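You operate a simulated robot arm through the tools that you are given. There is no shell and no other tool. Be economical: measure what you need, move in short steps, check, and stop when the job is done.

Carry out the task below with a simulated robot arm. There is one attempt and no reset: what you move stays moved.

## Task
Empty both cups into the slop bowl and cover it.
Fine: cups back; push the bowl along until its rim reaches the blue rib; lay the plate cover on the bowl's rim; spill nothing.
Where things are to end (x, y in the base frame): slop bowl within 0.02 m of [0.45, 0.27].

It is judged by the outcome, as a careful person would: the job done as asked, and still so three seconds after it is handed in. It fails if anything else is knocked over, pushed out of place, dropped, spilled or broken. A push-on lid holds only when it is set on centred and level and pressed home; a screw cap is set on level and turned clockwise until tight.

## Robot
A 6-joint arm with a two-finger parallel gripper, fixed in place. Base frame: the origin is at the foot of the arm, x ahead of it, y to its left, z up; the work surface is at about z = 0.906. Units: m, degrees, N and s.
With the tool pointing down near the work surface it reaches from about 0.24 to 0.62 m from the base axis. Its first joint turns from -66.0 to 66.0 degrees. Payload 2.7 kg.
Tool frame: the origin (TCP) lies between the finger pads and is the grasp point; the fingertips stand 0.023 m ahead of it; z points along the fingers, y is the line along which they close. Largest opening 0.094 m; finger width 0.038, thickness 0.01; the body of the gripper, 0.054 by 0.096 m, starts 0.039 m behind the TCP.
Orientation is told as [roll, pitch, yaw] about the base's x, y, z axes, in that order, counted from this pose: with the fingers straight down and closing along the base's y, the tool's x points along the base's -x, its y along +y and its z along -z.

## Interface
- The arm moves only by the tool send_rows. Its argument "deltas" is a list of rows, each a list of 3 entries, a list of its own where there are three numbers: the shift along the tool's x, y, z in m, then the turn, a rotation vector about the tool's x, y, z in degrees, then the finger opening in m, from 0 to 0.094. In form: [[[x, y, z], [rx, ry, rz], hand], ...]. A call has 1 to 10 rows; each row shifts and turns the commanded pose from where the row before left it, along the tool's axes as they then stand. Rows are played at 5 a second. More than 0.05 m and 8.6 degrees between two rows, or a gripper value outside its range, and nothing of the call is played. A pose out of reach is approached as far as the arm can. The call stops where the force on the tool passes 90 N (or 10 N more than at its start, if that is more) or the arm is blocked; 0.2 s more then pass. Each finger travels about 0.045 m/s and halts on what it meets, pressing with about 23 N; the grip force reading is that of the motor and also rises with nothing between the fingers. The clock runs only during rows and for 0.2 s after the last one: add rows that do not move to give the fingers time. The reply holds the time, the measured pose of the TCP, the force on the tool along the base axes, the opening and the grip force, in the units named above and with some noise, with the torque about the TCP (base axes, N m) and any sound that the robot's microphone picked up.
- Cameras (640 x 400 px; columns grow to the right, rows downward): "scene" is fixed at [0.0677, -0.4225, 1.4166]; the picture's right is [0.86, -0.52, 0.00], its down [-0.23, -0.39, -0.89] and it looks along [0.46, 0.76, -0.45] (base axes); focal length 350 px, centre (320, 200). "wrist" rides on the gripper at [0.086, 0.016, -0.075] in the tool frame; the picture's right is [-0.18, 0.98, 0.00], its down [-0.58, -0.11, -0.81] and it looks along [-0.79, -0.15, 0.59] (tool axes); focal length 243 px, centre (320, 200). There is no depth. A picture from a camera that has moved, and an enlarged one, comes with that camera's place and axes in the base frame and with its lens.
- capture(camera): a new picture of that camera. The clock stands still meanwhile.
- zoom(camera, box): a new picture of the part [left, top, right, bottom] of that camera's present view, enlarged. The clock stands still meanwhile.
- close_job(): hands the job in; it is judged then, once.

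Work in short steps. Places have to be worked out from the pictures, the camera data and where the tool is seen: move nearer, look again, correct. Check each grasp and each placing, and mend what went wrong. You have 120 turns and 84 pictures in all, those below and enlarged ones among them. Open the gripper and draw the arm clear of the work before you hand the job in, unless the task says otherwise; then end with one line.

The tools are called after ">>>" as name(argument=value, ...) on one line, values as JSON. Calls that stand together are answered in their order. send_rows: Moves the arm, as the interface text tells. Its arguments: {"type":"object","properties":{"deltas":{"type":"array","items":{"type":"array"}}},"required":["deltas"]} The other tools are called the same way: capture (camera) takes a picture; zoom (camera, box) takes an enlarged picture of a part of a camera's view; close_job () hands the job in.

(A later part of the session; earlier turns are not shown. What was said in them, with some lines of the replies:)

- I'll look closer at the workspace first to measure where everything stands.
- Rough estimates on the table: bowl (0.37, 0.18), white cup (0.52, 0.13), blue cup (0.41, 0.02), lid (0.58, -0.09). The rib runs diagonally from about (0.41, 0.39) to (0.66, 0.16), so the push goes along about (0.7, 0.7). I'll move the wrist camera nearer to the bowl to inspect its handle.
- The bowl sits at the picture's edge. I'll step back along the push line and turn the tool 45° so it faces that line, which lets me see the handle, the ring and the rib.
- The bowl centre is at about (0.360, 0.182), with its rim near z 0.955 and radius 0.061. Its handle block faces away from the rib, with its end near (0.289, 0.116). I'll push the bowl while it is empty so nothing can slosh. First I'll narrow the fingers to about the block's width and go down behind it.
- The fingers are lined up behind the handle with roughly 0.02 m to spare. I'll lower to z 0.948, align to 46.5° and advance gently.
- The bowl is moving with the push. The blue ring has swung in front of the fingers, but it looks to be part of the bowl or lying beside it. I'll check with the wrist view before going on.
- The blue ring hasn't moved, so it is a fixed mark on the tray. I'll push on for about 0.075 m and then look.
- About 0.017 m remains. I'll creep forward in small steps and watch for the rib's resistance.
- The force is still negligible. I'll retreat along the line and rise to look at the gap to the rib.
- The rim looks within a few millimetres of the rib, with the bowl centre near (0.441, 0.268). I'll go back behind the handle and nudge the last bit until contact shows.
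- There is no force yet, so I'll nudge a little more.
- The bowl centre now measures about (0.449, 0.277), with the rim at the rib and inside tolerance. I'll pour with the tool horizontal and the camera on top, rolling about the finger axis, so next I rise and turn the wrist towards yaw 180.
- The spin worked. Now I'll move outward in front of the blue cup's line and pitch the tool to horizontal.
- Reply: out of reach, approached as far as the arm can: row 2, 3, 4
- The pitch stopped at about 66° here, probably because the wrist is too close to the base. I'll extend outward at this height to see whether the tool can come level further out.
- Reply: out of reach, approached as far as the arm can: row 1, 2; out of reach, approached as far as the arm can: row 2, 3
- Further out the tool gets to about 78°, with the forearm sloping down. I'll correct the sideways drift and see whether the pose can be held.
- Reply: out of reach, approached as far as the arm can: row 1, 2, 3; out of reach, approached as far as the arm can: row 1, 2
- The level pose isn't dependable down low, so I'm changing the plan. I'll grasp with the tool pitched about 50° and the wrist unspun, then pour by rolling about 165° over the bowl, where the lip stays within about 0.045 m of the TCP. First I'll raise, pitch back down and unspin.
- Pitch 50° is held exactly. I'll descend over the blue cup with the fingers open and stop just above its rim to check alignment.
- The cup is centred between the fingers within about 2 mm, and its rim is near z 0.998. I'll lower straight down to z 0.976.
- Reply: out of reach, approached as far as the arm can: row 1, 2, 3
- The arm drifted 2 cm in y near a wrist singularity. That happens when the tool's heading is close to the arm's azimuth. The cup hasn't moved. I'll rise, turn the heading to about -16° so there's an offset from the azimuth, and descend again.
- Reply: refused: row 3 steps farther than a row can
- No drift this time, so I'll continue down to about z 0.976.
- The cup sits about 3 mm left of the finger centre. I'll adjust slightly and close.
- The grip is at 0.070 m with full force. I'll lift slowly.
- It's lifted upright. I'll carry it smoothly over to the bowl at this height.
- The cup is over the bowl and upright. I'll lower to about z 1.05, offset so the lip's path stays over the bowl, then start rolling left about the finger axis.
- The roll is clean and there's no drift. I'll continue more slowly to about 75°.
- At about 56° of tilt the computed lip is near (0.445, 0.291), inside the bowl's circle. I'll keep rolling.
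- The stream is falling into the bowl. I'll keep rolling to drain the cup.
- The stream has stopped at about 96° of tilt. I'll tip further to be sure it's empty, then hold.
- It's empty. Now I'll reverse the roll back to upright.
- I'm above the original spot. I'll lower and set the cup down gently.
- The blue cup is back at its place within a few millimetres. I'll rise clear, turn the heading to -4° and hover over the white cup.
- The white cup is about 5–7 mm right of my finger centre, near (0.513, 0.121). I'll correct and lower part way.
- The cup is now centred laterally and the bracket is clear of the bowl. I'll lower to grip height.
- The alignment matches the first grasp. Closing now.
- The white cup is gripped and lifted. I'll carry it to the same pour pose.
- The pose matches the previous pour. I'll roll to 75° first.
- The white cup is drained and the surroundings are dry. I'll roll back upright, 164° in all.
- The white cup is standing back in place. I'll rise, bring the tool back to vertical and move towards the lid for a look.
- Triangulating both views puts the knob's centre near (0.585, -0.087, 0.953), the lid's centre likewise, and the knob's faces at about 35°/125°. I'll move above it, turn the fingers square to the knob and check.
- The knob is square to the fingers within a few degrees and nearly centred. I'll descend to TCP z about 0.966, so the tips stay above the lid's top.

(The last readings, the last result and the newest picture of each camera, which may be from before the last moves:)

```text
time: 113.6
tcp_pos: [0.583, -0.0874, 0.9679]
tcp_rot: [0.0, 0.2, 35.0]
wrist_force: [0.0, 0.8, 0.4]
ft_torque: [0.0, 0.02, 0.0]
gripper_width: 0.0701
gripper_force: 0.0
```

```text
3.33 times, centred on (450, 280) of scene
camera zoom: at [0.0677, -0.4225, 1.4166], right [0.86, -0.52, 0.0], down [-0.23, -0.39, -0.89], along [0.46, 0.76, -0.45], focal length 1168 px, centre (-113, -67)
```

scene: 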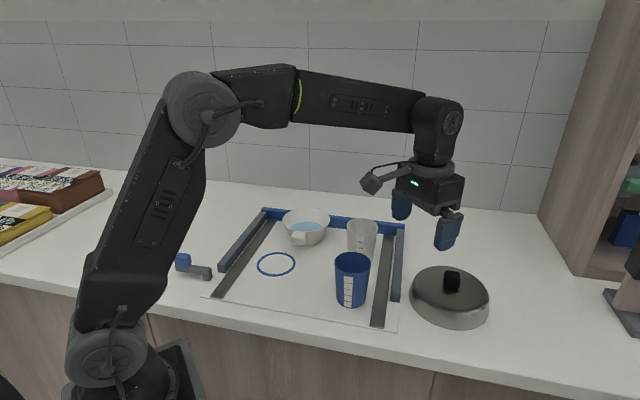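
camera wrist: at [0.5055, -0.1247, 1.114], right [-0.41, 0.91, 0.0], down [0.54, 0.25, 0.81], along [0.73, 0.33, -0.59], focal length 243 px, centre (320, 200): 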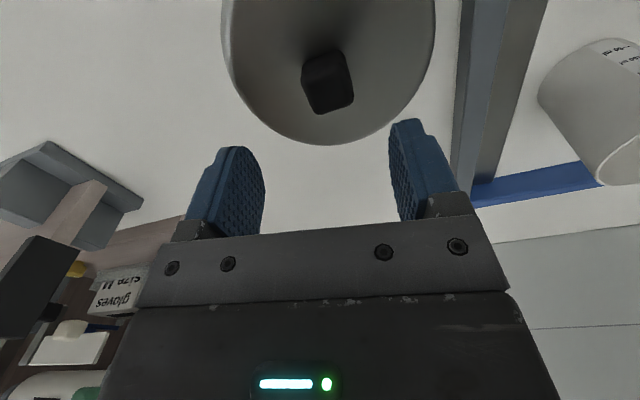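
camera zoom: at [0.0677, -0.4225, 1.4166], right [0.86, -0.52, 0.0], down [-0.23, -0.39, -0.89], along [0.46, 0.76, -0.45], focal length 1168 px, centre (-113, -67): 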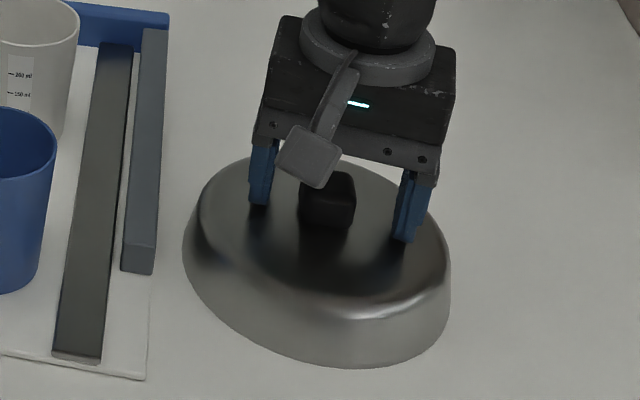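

The knob is between the fingers, with the tips just above the lid. Closing.

>>> send_rows(deltas=[[[0, 0, 0], [0, 0, 0], 0.05], [[0, 0, 0], [0, 0, 0], 0.035], [[0, 0, 0], [0, 0, 0], 0.02], [[0, 0, 0], [0, 0, 0], 0.01], [[0, 0, 0], [0, 0, 0], 0.01]])

>>> send_rows(deltas=[[[0, 0, -0.01], [0, 0, 0], 0.01], [[0, 0, -0.02], [0, 0, 0], 0.01], [[0, 0, -0.03], [0, 0, 0], 0.01], [[0, 0, -0.04], [0, 0, 0], 0.01], [[0, 0, -0.04], [0, 0, 0], 0.01], [[0, 0, -0.03], [0, 0, 0], 0.01], [[0, 0, 0], [0, 0, 0], 0.01]])

>>> capture(camera="scene")

```text
time: 114.8
tcp_pos: [0.5823, -0.0873, 0.969]
tcp_rot: [-0.1, -0.1, 34.9]
wrist_force: [0.1, 0.5, 0.6]
ft_torque: [-0.07, 0.12, -0.02]
gripper_width: 0.0296
gripper_force: 23.0
```

```text
time: 116.4
tcp_pos: [0.5832, -0.0867, 1.136]
tcp_rot: [0.0, 0.1, 35.0]
wrist_force: [-0.2, 0.6, -1.5]
ft_torque: [0.01, 0.0, 0.02]
gripper_width: 0.0298
gripper_force: 23.5
```

```text
21 pictures are left
```

scene: 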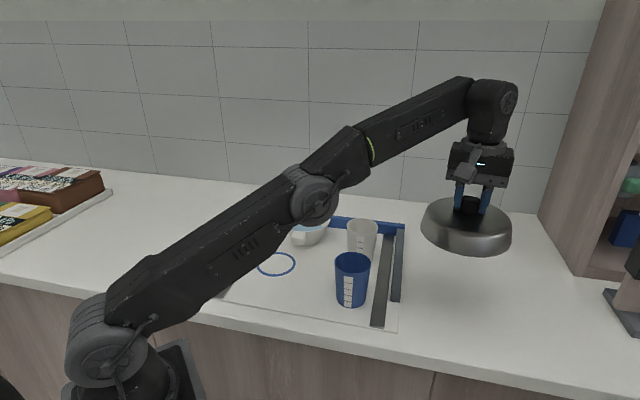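

The lid is held level. I'll carry it high over the bowl.

>>> send_rows(deltas=[[[-0.005, 0.02, 0], [0, 0, 0], 0.01], [[-0.0108, 0.0417, 0], [0, 0, 0], 0.01], [[-0.0108, 0.0417, 0], [0, 0, 0], 0.01], [[-0.0108, 0.0417, 0], [0, 0, 0], 0.01], [[-0.0108, 0.0417, 0], [0, 0, 0], 0.01], [[-0.0108, 0.0417, 0], [0, 0, 0], 0.01], [[-0.0108, 0.0417, 0], [0, 0, 0], 0.01], [[-0.0108, 0.0417, 0], [0, 0, 0], 0.01], [[-0.0108, 0.0417, 0], [0, 0, 0], 0.01], [[-0.0054, 0.0217, 0], [0, 0, 0], 0.01]])

>>> zoom(camera="scene", box=[210, 100, 410, 260])

>>> capture(camera="wrist")

```text
time: 118.6
tcp_pos: [0.4458, 0.2767, 1.1354]
tcp_rot: [-0.1, 0.0, 35.0]
wrist_force: [0.1, -0.2, -1.3]
ft_torque: [-0.02, 0.01, 0.0]
gripper_width: 0.0297
gripper_force: 22.9
```

```text
2.50 times, centred on (310, 180) of scene
camera zoom: at [0.0677, -0.4225, 1.4166], right [0.86, -0.52, 0.0], down [-0.23, -0.39, -0.89], along [0.46, 0.76, -0.45], focal length 876 px, centre (345, 250)
```

zoom: 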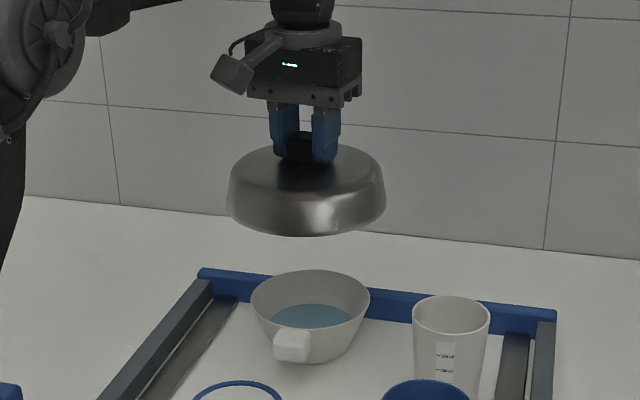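

```text
19 pictures are left
camera wrist: at [0.3653, 0.2398, 1.2099], right [-0.41, 0.91, 0.0], down [0.54, 0.25, 0.81], along [0.73, 0.33, -0.59], focal length 243 px, centre (320, 200)
```

wrist: 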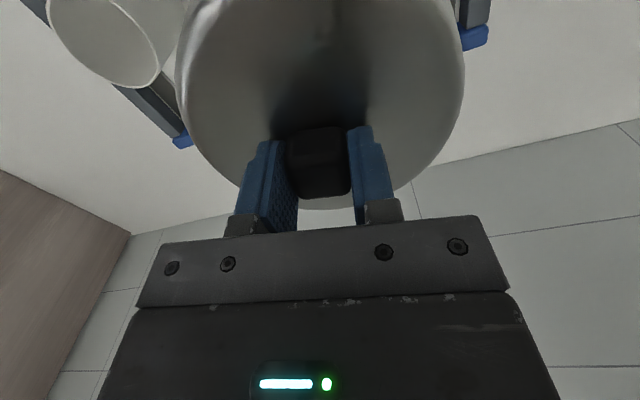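

The lid's centre is computed to be within 2–3 mm of the bowl's centre. I'll lower to just above the rim and look.

>>> send_rows(deltas=[[[0, 0, 0.03], [0, 0, 0], 0.01], [[0, 0, 0.035], [0, 0, 0], 0.01], [[0, 0, 0.025], [0, 0, 0], 0.01], [[0, 0, 0.012], [0, 0, 0], 0.01], [[0, 0, 0], [0, 0, 0], 0.01]])

>>> zoom(camera="scene", box=[240, 150, 380, 265])

```text
time: 119.8
tcp_pos: [0.4472, 0.2773, 1.0341]
tcp_rot: [0.0, 0.1, 35.0]
wrist_force: [0.3, 0.4, -1.2]
ft_torque: [0.02, 0.03, 0.02]
gripper_width: 0.0296
gripper_force: 22.8
```

```text
3.48 times, centred on (310, 208) of scene
camera zoom: at [0.0677, -0.4225, 1.4166], right [0.86, -0.52, 0.0], down [-0.23, -0.39, -0.89], along [0.46, 0.76, -0.45], focal length 1218 px, centre (355, 174)
```

zoom: 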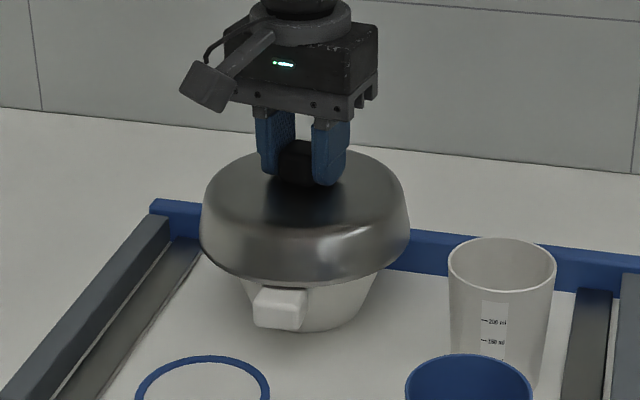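

It's centred laterally within a millimetre. I'll lower in small steps until contact.

>>> send_rows(deltas=[[[0, 0, 0.004], [0, 0, 0], 0.01], [[0, 0, 0.004], [0, 0, 0], 0.01], [[0, 0, 0], [0, 0, 0], 0.01]])

>>> send_rows(deltas=[[[0, 0, 0.003], [0, 0, 0], 0.01], [[0, 0, 0], [0, 0, 0], 0.01]])

>>> send_rows(deltas=[[[0, 0, 0.002], [0, 0, 0], 0.01], [[0, 0, 0], [0, 0, 0], 0.01]])

```text
time: 120.6
tcp_pos: [0.4479, 0.2784, 1.0299]
tcp_rot: [-0.2, -0.4, 35.0]
wrist_force: [-2.5, 0.0, 22.0]
ft_torque: [0.07, 0.06, -0.06]
gripper_width: 0.0298
gripper_force: 23.2
```

```text
time: 121.2
tcp_pos: [0.4465, 0.277, 1.0292]
tcp_rot: [-0.1, -0.6, 35.2]
wrist_force: [-5.6, -0.2, 37.0]
ft_torque: [-0.43, 0.86, -0.06]
gripper_width: 0.0297
gripper_force: 23.2
```

```text
time: 121.8
tcp_pos: [0.4469, 0.2776, 1.0282]
tcp_rot: [-0.1, -0.8, 35.0]
wrist_force: [-7.9, -1.3, 47.7]
ft_torque: [-0.81, 1.38, -0.1]
gripper_width: 0.0296
gripper_force: 22.9
```

Contact came at TCP z about 1.030, and evenly at first with almost no torque. I'm pressing harder than needed, so I'll back off until the lid just rests.

>>> send_rows(deltas=[[[0, 0, -0.004], [0, 0, 0], 0.01], [[0, 0, -0.003], [0, 0, 0], 0.01], [[0, 0, 0], [0, 0, 0], 0.01]])

>>> zoom(camera="scene", box=[240, 170, 380, 265])

```text
time: 122.6
tcp_pos: [0.4476, 0.2763, 1.03]
tcp_rot: [-0.1, 0.0, 35.0]
wrist_force: [4.1, 3.7, 12.9]
ft_torque: [0.41, -0.47, 0.03]
gripper_width: 0.0298
gripper_force: 23.0
```

```text
4.21 times, centred on (310, 218) of scene
camera zoom: at [0.0676, -0.4226, 1.4166], right [0.86, -0.52, 0.0], down [-0.23, -0.39, -0.89], along [0.46, 0.76, -0.45], focal length 1475 px, centre (362, 126)
```

zoom: 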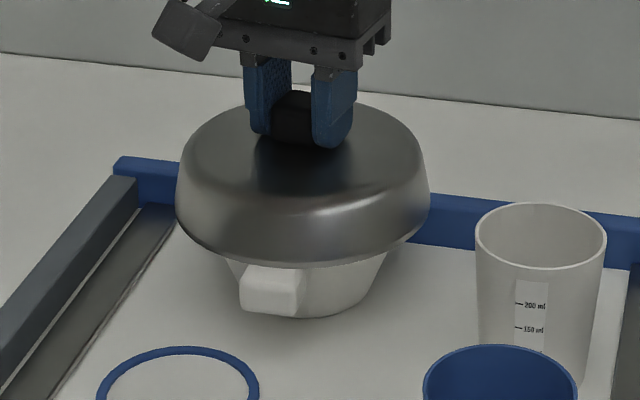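

The lid is resting level on the rim. I'll ease off another 2 mm and open the fingers slowly.

>>> send_rows(deltas=[[[0, 0, -0.0015], [0, 0, 0], 0.01], [[0, 0, 0], [0, 0, 0], 0.01]])

>>> send_rows(deltas=[[[0, 0, 0], [0, 0, 0], 0.034], [[0, 0, 0], [0, 0, 0], 0.05], [[0, 0, 0], [0, 0, 0], 0.065], [[0, 0, 0], [0, 0, 0], 0.065]])

>>> zoom(camera="scene", box=[240, 170, 380, 265])

```text
time: 123.2
tcp_pos: [0.4451, 0.2762, 1.0276]
tcp_rot: [-0.1, 0.3, 34.9]
wrist_force: [1.1, 0.7, 3.9]
ft_torque: [0.25, -0.24, 0.03]
gripper_width: 0.0298
gripper_force: 23.2
```

```text
time: 124.2
tcp_pos: [0.4472, 0.2772, 1.0306]
tcp_rot: [-0.1, 0.1, 35.0]
wrist_force: [0.6, -0.6, 0.8]
ft_torque: [0.03, 0.02, 0.01]
gripper_width: 0.0651
gripper_force: 0.0
```

```text
4.21 times, centred on (310, 218) of scene
camera zoom: at [0.0677, -0.4225, 1.4166], right [0.86, -0.52, 0.0], down [-0.23, -0.39, -0.89], along [0.46, 0.76, -0.45], focal length 1475 px, centre (362, 126)
```

zoom: 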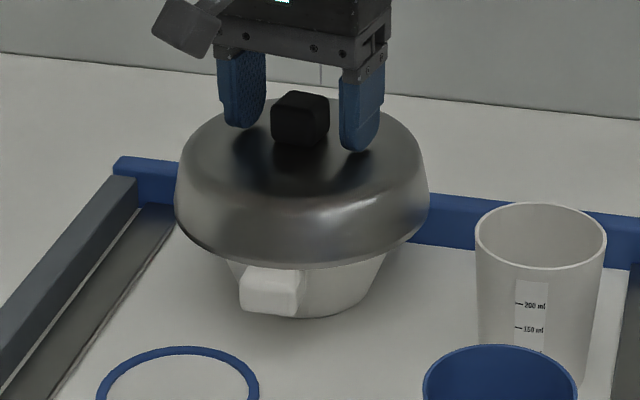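

The lid stays level after release. I'll draw the arm up and clear, then check.

>>> send_rows(deltas=[[[0, 0, -0.03], [0, 0, 0], 0.08], [[0, 0, -0.04], [0, 0, 0], 0.094], [[0, 0, -0.045], [0, 0, 0], 0.094], [[0, 0, -0.045], [0, 0, 0], 0.094], [[0.04, 0, 0], [0, 0, 0], 0.094], [[0.045, 0, 0], [0, 0, 0], 0.094], [[0.045, 0, 0], [0, 0, 0], 0.094], [[0, 0, 0], [0, 0, 0], 0.094], [[0, 0, 0], [0, 0, 0], 0.094]])

>>> capture(camera="wrist")

>>> zoom(camera="scene", box=[200, 170, 420, 330])

```text
time: 126.2
tcp_pos: [0.3412, 0.2053, 1.1916]
tcp_rot: [0.0, 0.0, 35.1]
wrist_force: [0.0, -1.1, -0.6]
ft_torque: [0.05, -0.03, 0.01]
gripper_width: 0.0939
gripper_force: 0.1
```

```text
15 pictures are left
camera wrist: at [0.2605, 0.1687, 1.2658], right [-0.41, 0.91, 0.0], down [0.54, 0.25, 0.81], along [0.73, 0.33, -0.59], focal length 243 px, centre (320, 200)
```

wrist: 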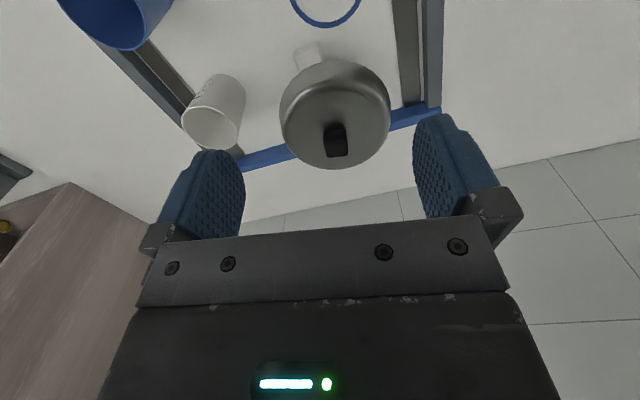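

```text
2.50 times, centred on (310, 250) of scene
camera zoom: at [0.0677, -0.4226, 1.4166], right [0.86, -0.52, 0.0], down [-0.23, -0.39, -0.89], along [0.46, 0.76, -0.45], focal length 876 px, centre (345, 75)
```

zoom: 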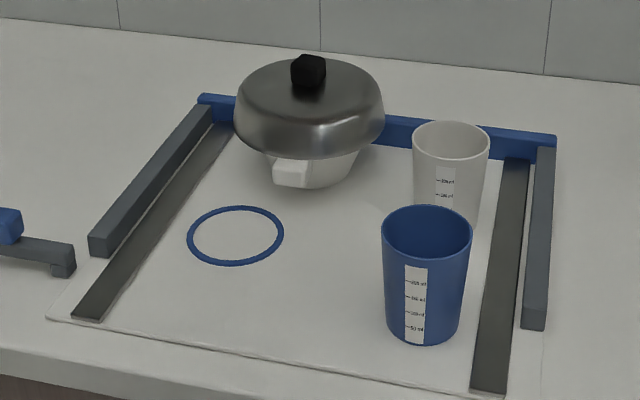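

The lid is on and level, and both cups stand. But contact at TCP z 1.030 suggests the rim is nearer z 0.967 than the 0.955 I used. That would leave the rim a few millimetres short of the rib, so I'll go back behind the handle and nudge with force feedback until it touches.

>>> send_rows(deltas=[[[0, 0, 0], [0, 0, -5.7], 0.05], [[0, 0, 0], [0, 0, -5.6], 0.012], [[0.0377, -0.0264, 0], [0, 0, 0], 0.012], [[0, 0, 0.045], [0, 0, 0], 0.012], [[0, 0, 0.045], [0, 0, 0], 0.012], [[0, 0, 0.045], [0, 0, 0], 0.012], [[0, 0, 0.045], [0, 0, 0], 0.012], [[0, 0, 0.045], [0, 0, 0], 0.012], [[0, 0, 0.018], [0, 0, 0], 0.012], [[0, 0, 0], [0, 0, 0], 0.012]])

>>> zoom(camera="scene", box=[220, 170, 380, 280])

>>> capture(camera="wrist")

```text
time: 128.4
tcp_pos: [0.3371, 0.1565, 0.9464]
tcp_rot: [-0.1, 0.0, 46.3]
wrist_force: [0.1, -0.5, 1.2]
ft_torque: [0.0, 0.0, -0.01]
gripper_width: 0.012
gripper_force: 0.1
```

```text
3.64 times, centred on (300, 225) of scene
camera zoom: at [0.0677, -0.4225, 1.4166], right [0.86, -0.52, 0.0], down [-0.23, -0.39, -0.89], along [0.46, 0.76, -0.45], focal length 1274 px, centre (393, 109)
```

zoom: 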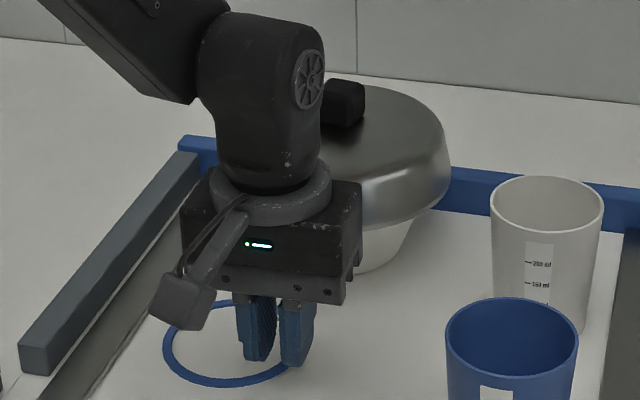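

```text
12 pictures are left
camera wrist: at [0.2636, 0.1045, 1.0213], right [-0.58, 0.81, 0.0], down [0.48, 0.35, 0.81], along [0.66, 0.47, -0.59], focal length 243 px, centre (320, 200)
```

wrist: 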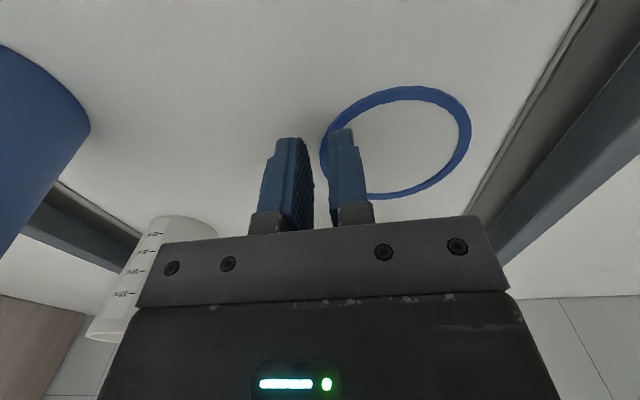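

I'm in line behind the handle. I'll approach to just short of the earlier contact point.

>>> send_rows(deltas=[[[-0.014, 0.001, 0], [0, 0, 0], 0.012], [[-0.013, 0.001, 0], [0, 0, 0], 0.012], [[-0.01, 0, 0], [0, 0, 0], 0.012], [[-0.006, 0, 0], [0, 0, 0], 0.012], [[0, 0, 0], [0, 0, 0], 0.012]])

>>> zoom(camera="scene", box=[230, 170, 370, 270])

```text
time: 129.6
tcp_pos: [0.3612, 0.1871, 0.9486]
tcp_rot: [-0.1, 0.1, 46.3]
wrist_force: [-1.1, -0.4, -0.3]
ft_torque: [-0.01, 0.01, 0.02]
gripper_width: 0.0119
gripper_force: 0.0
```

```text
4.00 times, centred on (300, 220) of scene
camera zoom: at [0.0677, -0.4225, 1.4166], right [0.86, -0.52, 0.0], down [-0.23, -0.39, -0.89], along [0.46, 0.76, -0.45], focal length 1401 px, centre (400, 120)
```

zoom: 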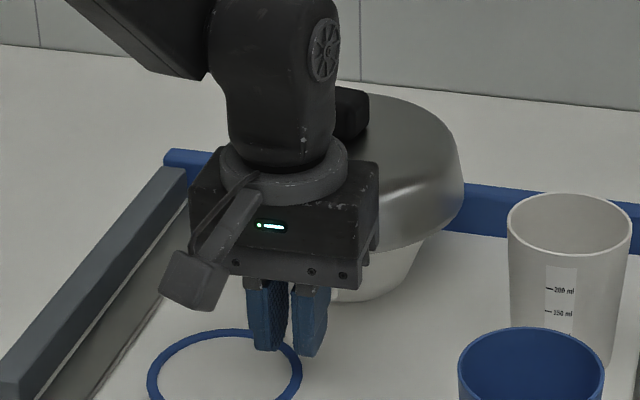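

>>> send_rows(deltas=[[[-0.003, 0, 0], [0, 0, 0], 0.012], [[-0.003, 0, 0], [0, 0, 0], 0.012], [[0, 0, 0], [0, 0, 0], 0.012]])

>>> zoom(camera="scene", box=[230, 170, 370, 270])

```text
time: 130.4
tcp_pos: [0.3654, 0.1929, 0.9479]
tcp_rot: [-0.1, 0.1, 46.3]
wrist_force: [0.1, -0.5, -0.3]
ft_torque: [0.01, 0.0, -0.01]
gripper_width: 0.0119
gripper_force: 0.0
```

```text
4.00 times, centred on (300, 220) of scene
camera zoom: at [0.0677, -0.4226, 1.4166], right [0.86, -0.52, 0.0], down [-0.23, -0.39, -0.89], along [0.46, 0.76, -0.45], focal length 1401 px, centre (400, 120)
```

zoom: 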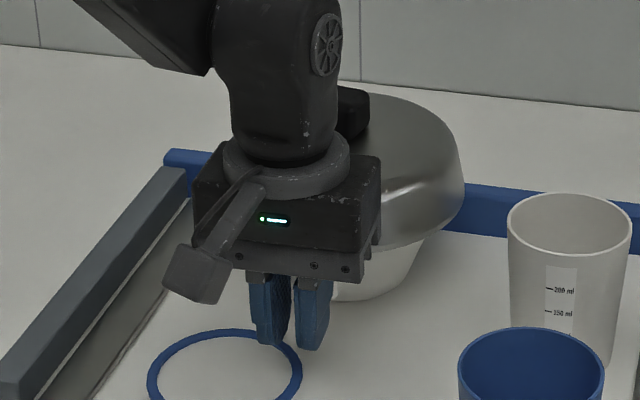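

I'm at the old contact point, and neither the lid nor the bowl has been disturbed. Now single 2 mm nudges, reading the force each time.

>>> send_rows(deltas=[[[-0.002, 0, 0], [0, 0, 0], 0.012], [[0, 0, 0], [0, 0, 0], 0.012]])

>>> send_rows(deltas=[[[-0.002, 0, 0], [0, 0, 0], 0.012], [[0, 0, 0], [0, 0, 0], 0.012]])

>>> zoom(camera="scene", box=[230, 170, 370, 270])

```text
time: 131.0
tcp_pos: [0.3667, 0.195, 0.9479]
tcp_rot: [-0.1, 0.0, 46.3]
wrist_force: [-0.7, -0.9, -0.5]
ft_torque: [0.04, -0.02, -0.04]
gripper_width: 0.012
gripper_force: 0.0
```

```text
time: 131.6
tcp_pos: [0.3687, 0.1951, 0.9482]
tcp_rot: [-0.1, 0.1, 46.3]
wrist_force: [0.1, -1.2, -0.1]
ft_torque: [-0.03, 0.0, 0.01]
gripper_width: 0.0122
gripper_force: 0.1
```

```text
4.00 times, centred on (300, 220) of scene
camera zoom: at [0.0676, -0.4226, 1.4166], right [0.86, -0.52, 0.0], down [-0.23, -0.39, -0.89], along [0.46, 0.76, -0.45], focal length 1401 px, centre (400, 120)
```

zoom: 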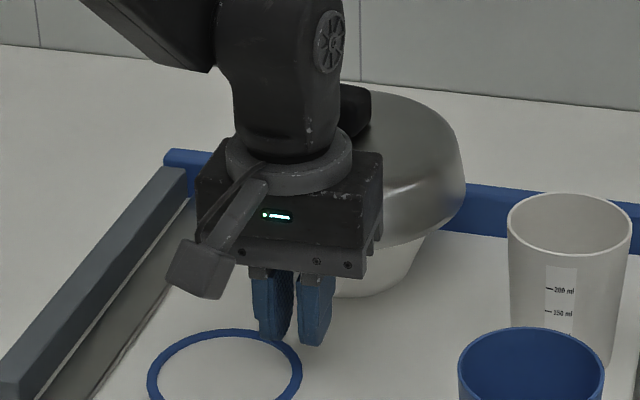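

The bowl and lid move together and there's still no rib contact. Continuing.

>>> send_rows(deltas=[[[-0.002, 0, 0], [0, 0, 0], 0.012], [[0, 0, 0], [0, 0, 0], 0.012]])

>>> send_rows(deltas=[[[-0.002, 0, 0], [0, 0, 0], 0.012], [[0, 0, 0], [0, 0, 0], 0.012]])

```text
time: 132.2
tcp_pos: [0.3697, 0.1981, 0.948]
tcp_rot: [-0.1, 0.2, 46.4]
wrist_force: [-0.5, -0.2, 0.8]
ft_torque: [0.04, -0.04, 0.0]
gripper_width: 0.0121
gripper_force: 0.0
```

```text
time: 132.8
tcp_pos: [0.3717, 0.1987, 0.9468]
tcp_rot: [-0.1, 0.0, 46.3]
wrist_force: [-0.4, -0.5, 0.0]
ft_torque: [0.04, -0.02, 0.0]
gripper_width: 0.0119
gripper_force: 0.2
```

>>> send_rows(deltas=[[[-0.0015, 0, 0], [0, 0, 0], 0.012], [[0, 0, 0], [0, 0, 0], 0.012]])

>>> zoom(camera="scene", box=[230, 170, 370, 270])

```text
time: 133.4
tcp_pos: [0.3735, 0.1995, 0.9484]
tcp_rot: [0.0, 0.0, 46.3]
wrist_force: [-0.7, -1.0, 1.0]
ft_torque: [0.01, -0.01, 0.01]
gripper_width: 0.012
gripper_force: 0.1
```

```text
4.00 times, centred on (300, 220) of scene
camera zoom: at [0.0677, -0.4226, 1.4166], right [0.86, -0.52, 0.0], down [-0.23, -0.39, -0.89], along [0.46, 0.76, -0.45], focal length 1401 px, centre (400, 120)
```

zoom: 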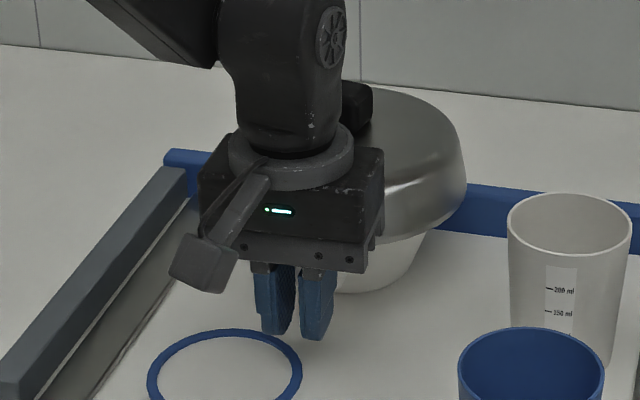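

There's still no resistance, because the flared rim passes above the low rib, so position has to decide. I'll withdraw and measure the bowl's base, which stands at a known height.

>>> send_rows(deltas=[[[0.02, 0, 0], [0, 0, 0], 0.012], [[0.04, 0, 0], [0, 0, 0], 0.012], [[0.03, 0, -0.03], [0, 0, 0], 0.012], [[0.0, 0, -0.045], [0, 0, 0], 0.03], [[0.0, 0, -0.045], [0, 0, 0], 0.06], [[0, 0, -0.045], [0, 0, 0], 0.09], [[0, 0, -0.045], [0, 0, 0], 0.094], [[0, 0, 0], [0, 0, 0], 0.094]])

>>> zoom(camera="scene", box=[250, 175, 370, 255])

>>> zoom(camera="wrist", box=[220, 30, 420, 190])

```text
time: 135.2
tcp_pos: [0.309, 0.1351, 1.1586]
tcp_rot: [-0.1, 0.2, 46.3]
wrist_force: [-0.3, -0.4, 0.1]
ft_torque: [0.0, 0.0, 0.01]
gripper_width: 0.0942
gripper_force: 0.0
```

```text
5.00 times, centred on (310, 215) of scene
camera zoom: at [0.0677, -0.4225, 1.4166], right [0.86, -0.52, 0.0], down [-0.23, -0.39, -0.89], along [0.46, 0.76, -0.45], focal length 1751 px, centre (370, 125)
```

zoom: 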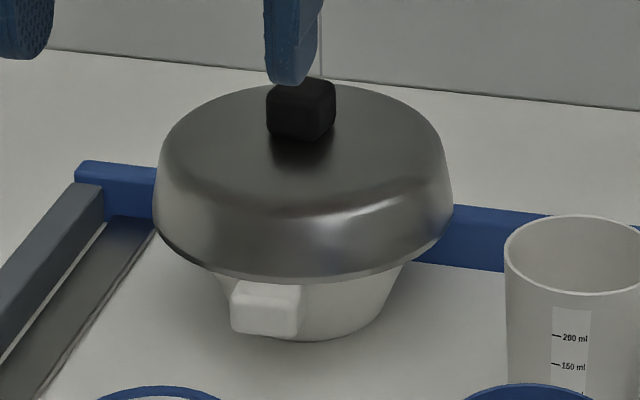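

```text
2.50 times, centred on (320, 110) of wrist
camera zoom: at [0.2383, 0.0832, 1.2336], right [-0.58, 0.81, 0.0], down [0.48, 0.35, 0.81], along [0.65, 0.47, -0.59], focal length 606 px, centre (320, 425)
```

zoom: 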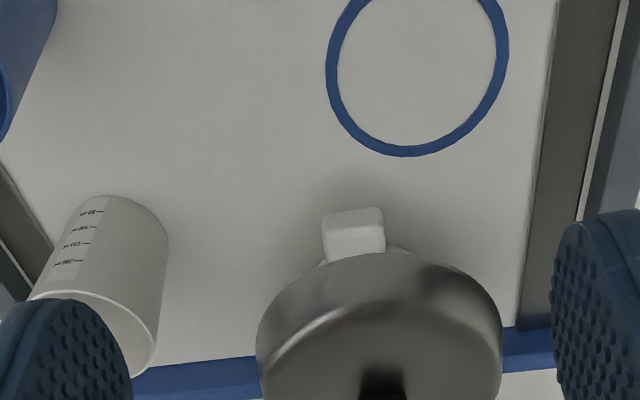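

The bowl's base centre measures about (0.453, 0.272), within a centimetre of the target. The rim is at the rib and the lid is level and centred within about 3 mm. I'll draw the arm further clear and take a last look.

>>> send_rows(deltas=[[[0.01, 0, -0.04], [0, 0, 0], 0.094], [[0.01, 0, -0.04], [0, 0, 0], 0.094], [[0, 0, 0], [0, 0, 0], 0.094], [[0, 0, 0], [0, 0, 0], 0.094]])

>>> capture(camera="scene")

```text
time: 136.2
tcp_pos: [0.2962, 0.1209, 1.24]
tcp_rot: [-0.1, 0.1, 46.3]
wrist_force: [0.4, -0.2, -0.5]
ft_torque: [0.02, -0.05, 0.0]
gripper_width: 0.094
gripper_force: 0.1
```

```text
5 pictures are left
```

scene: 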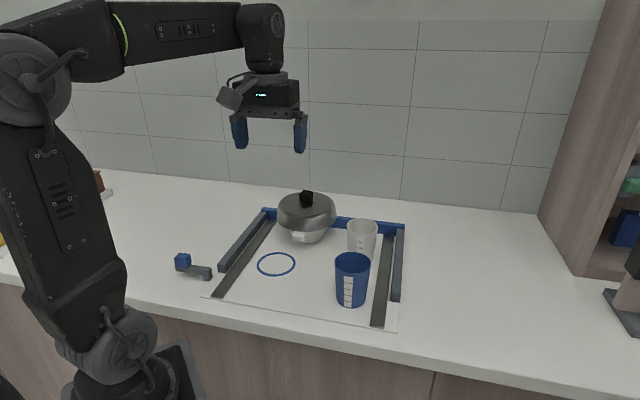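

Everything is in place: both cups are back, the bowl is at the rib and covered, nothing is spilled, and the arm is clear. I'll hand it in.

>>> close_job()

```text
The job is handed in.
```

Both cups are emptied into the slop bowl and back in their places, and the pictures show nothing spilled. The bowl is at the blue rib, about 1 cm or less from the target by camera estimate, and the plate cover lies level on its rim. I set the rim against the rib by position, because I felt no contact there.
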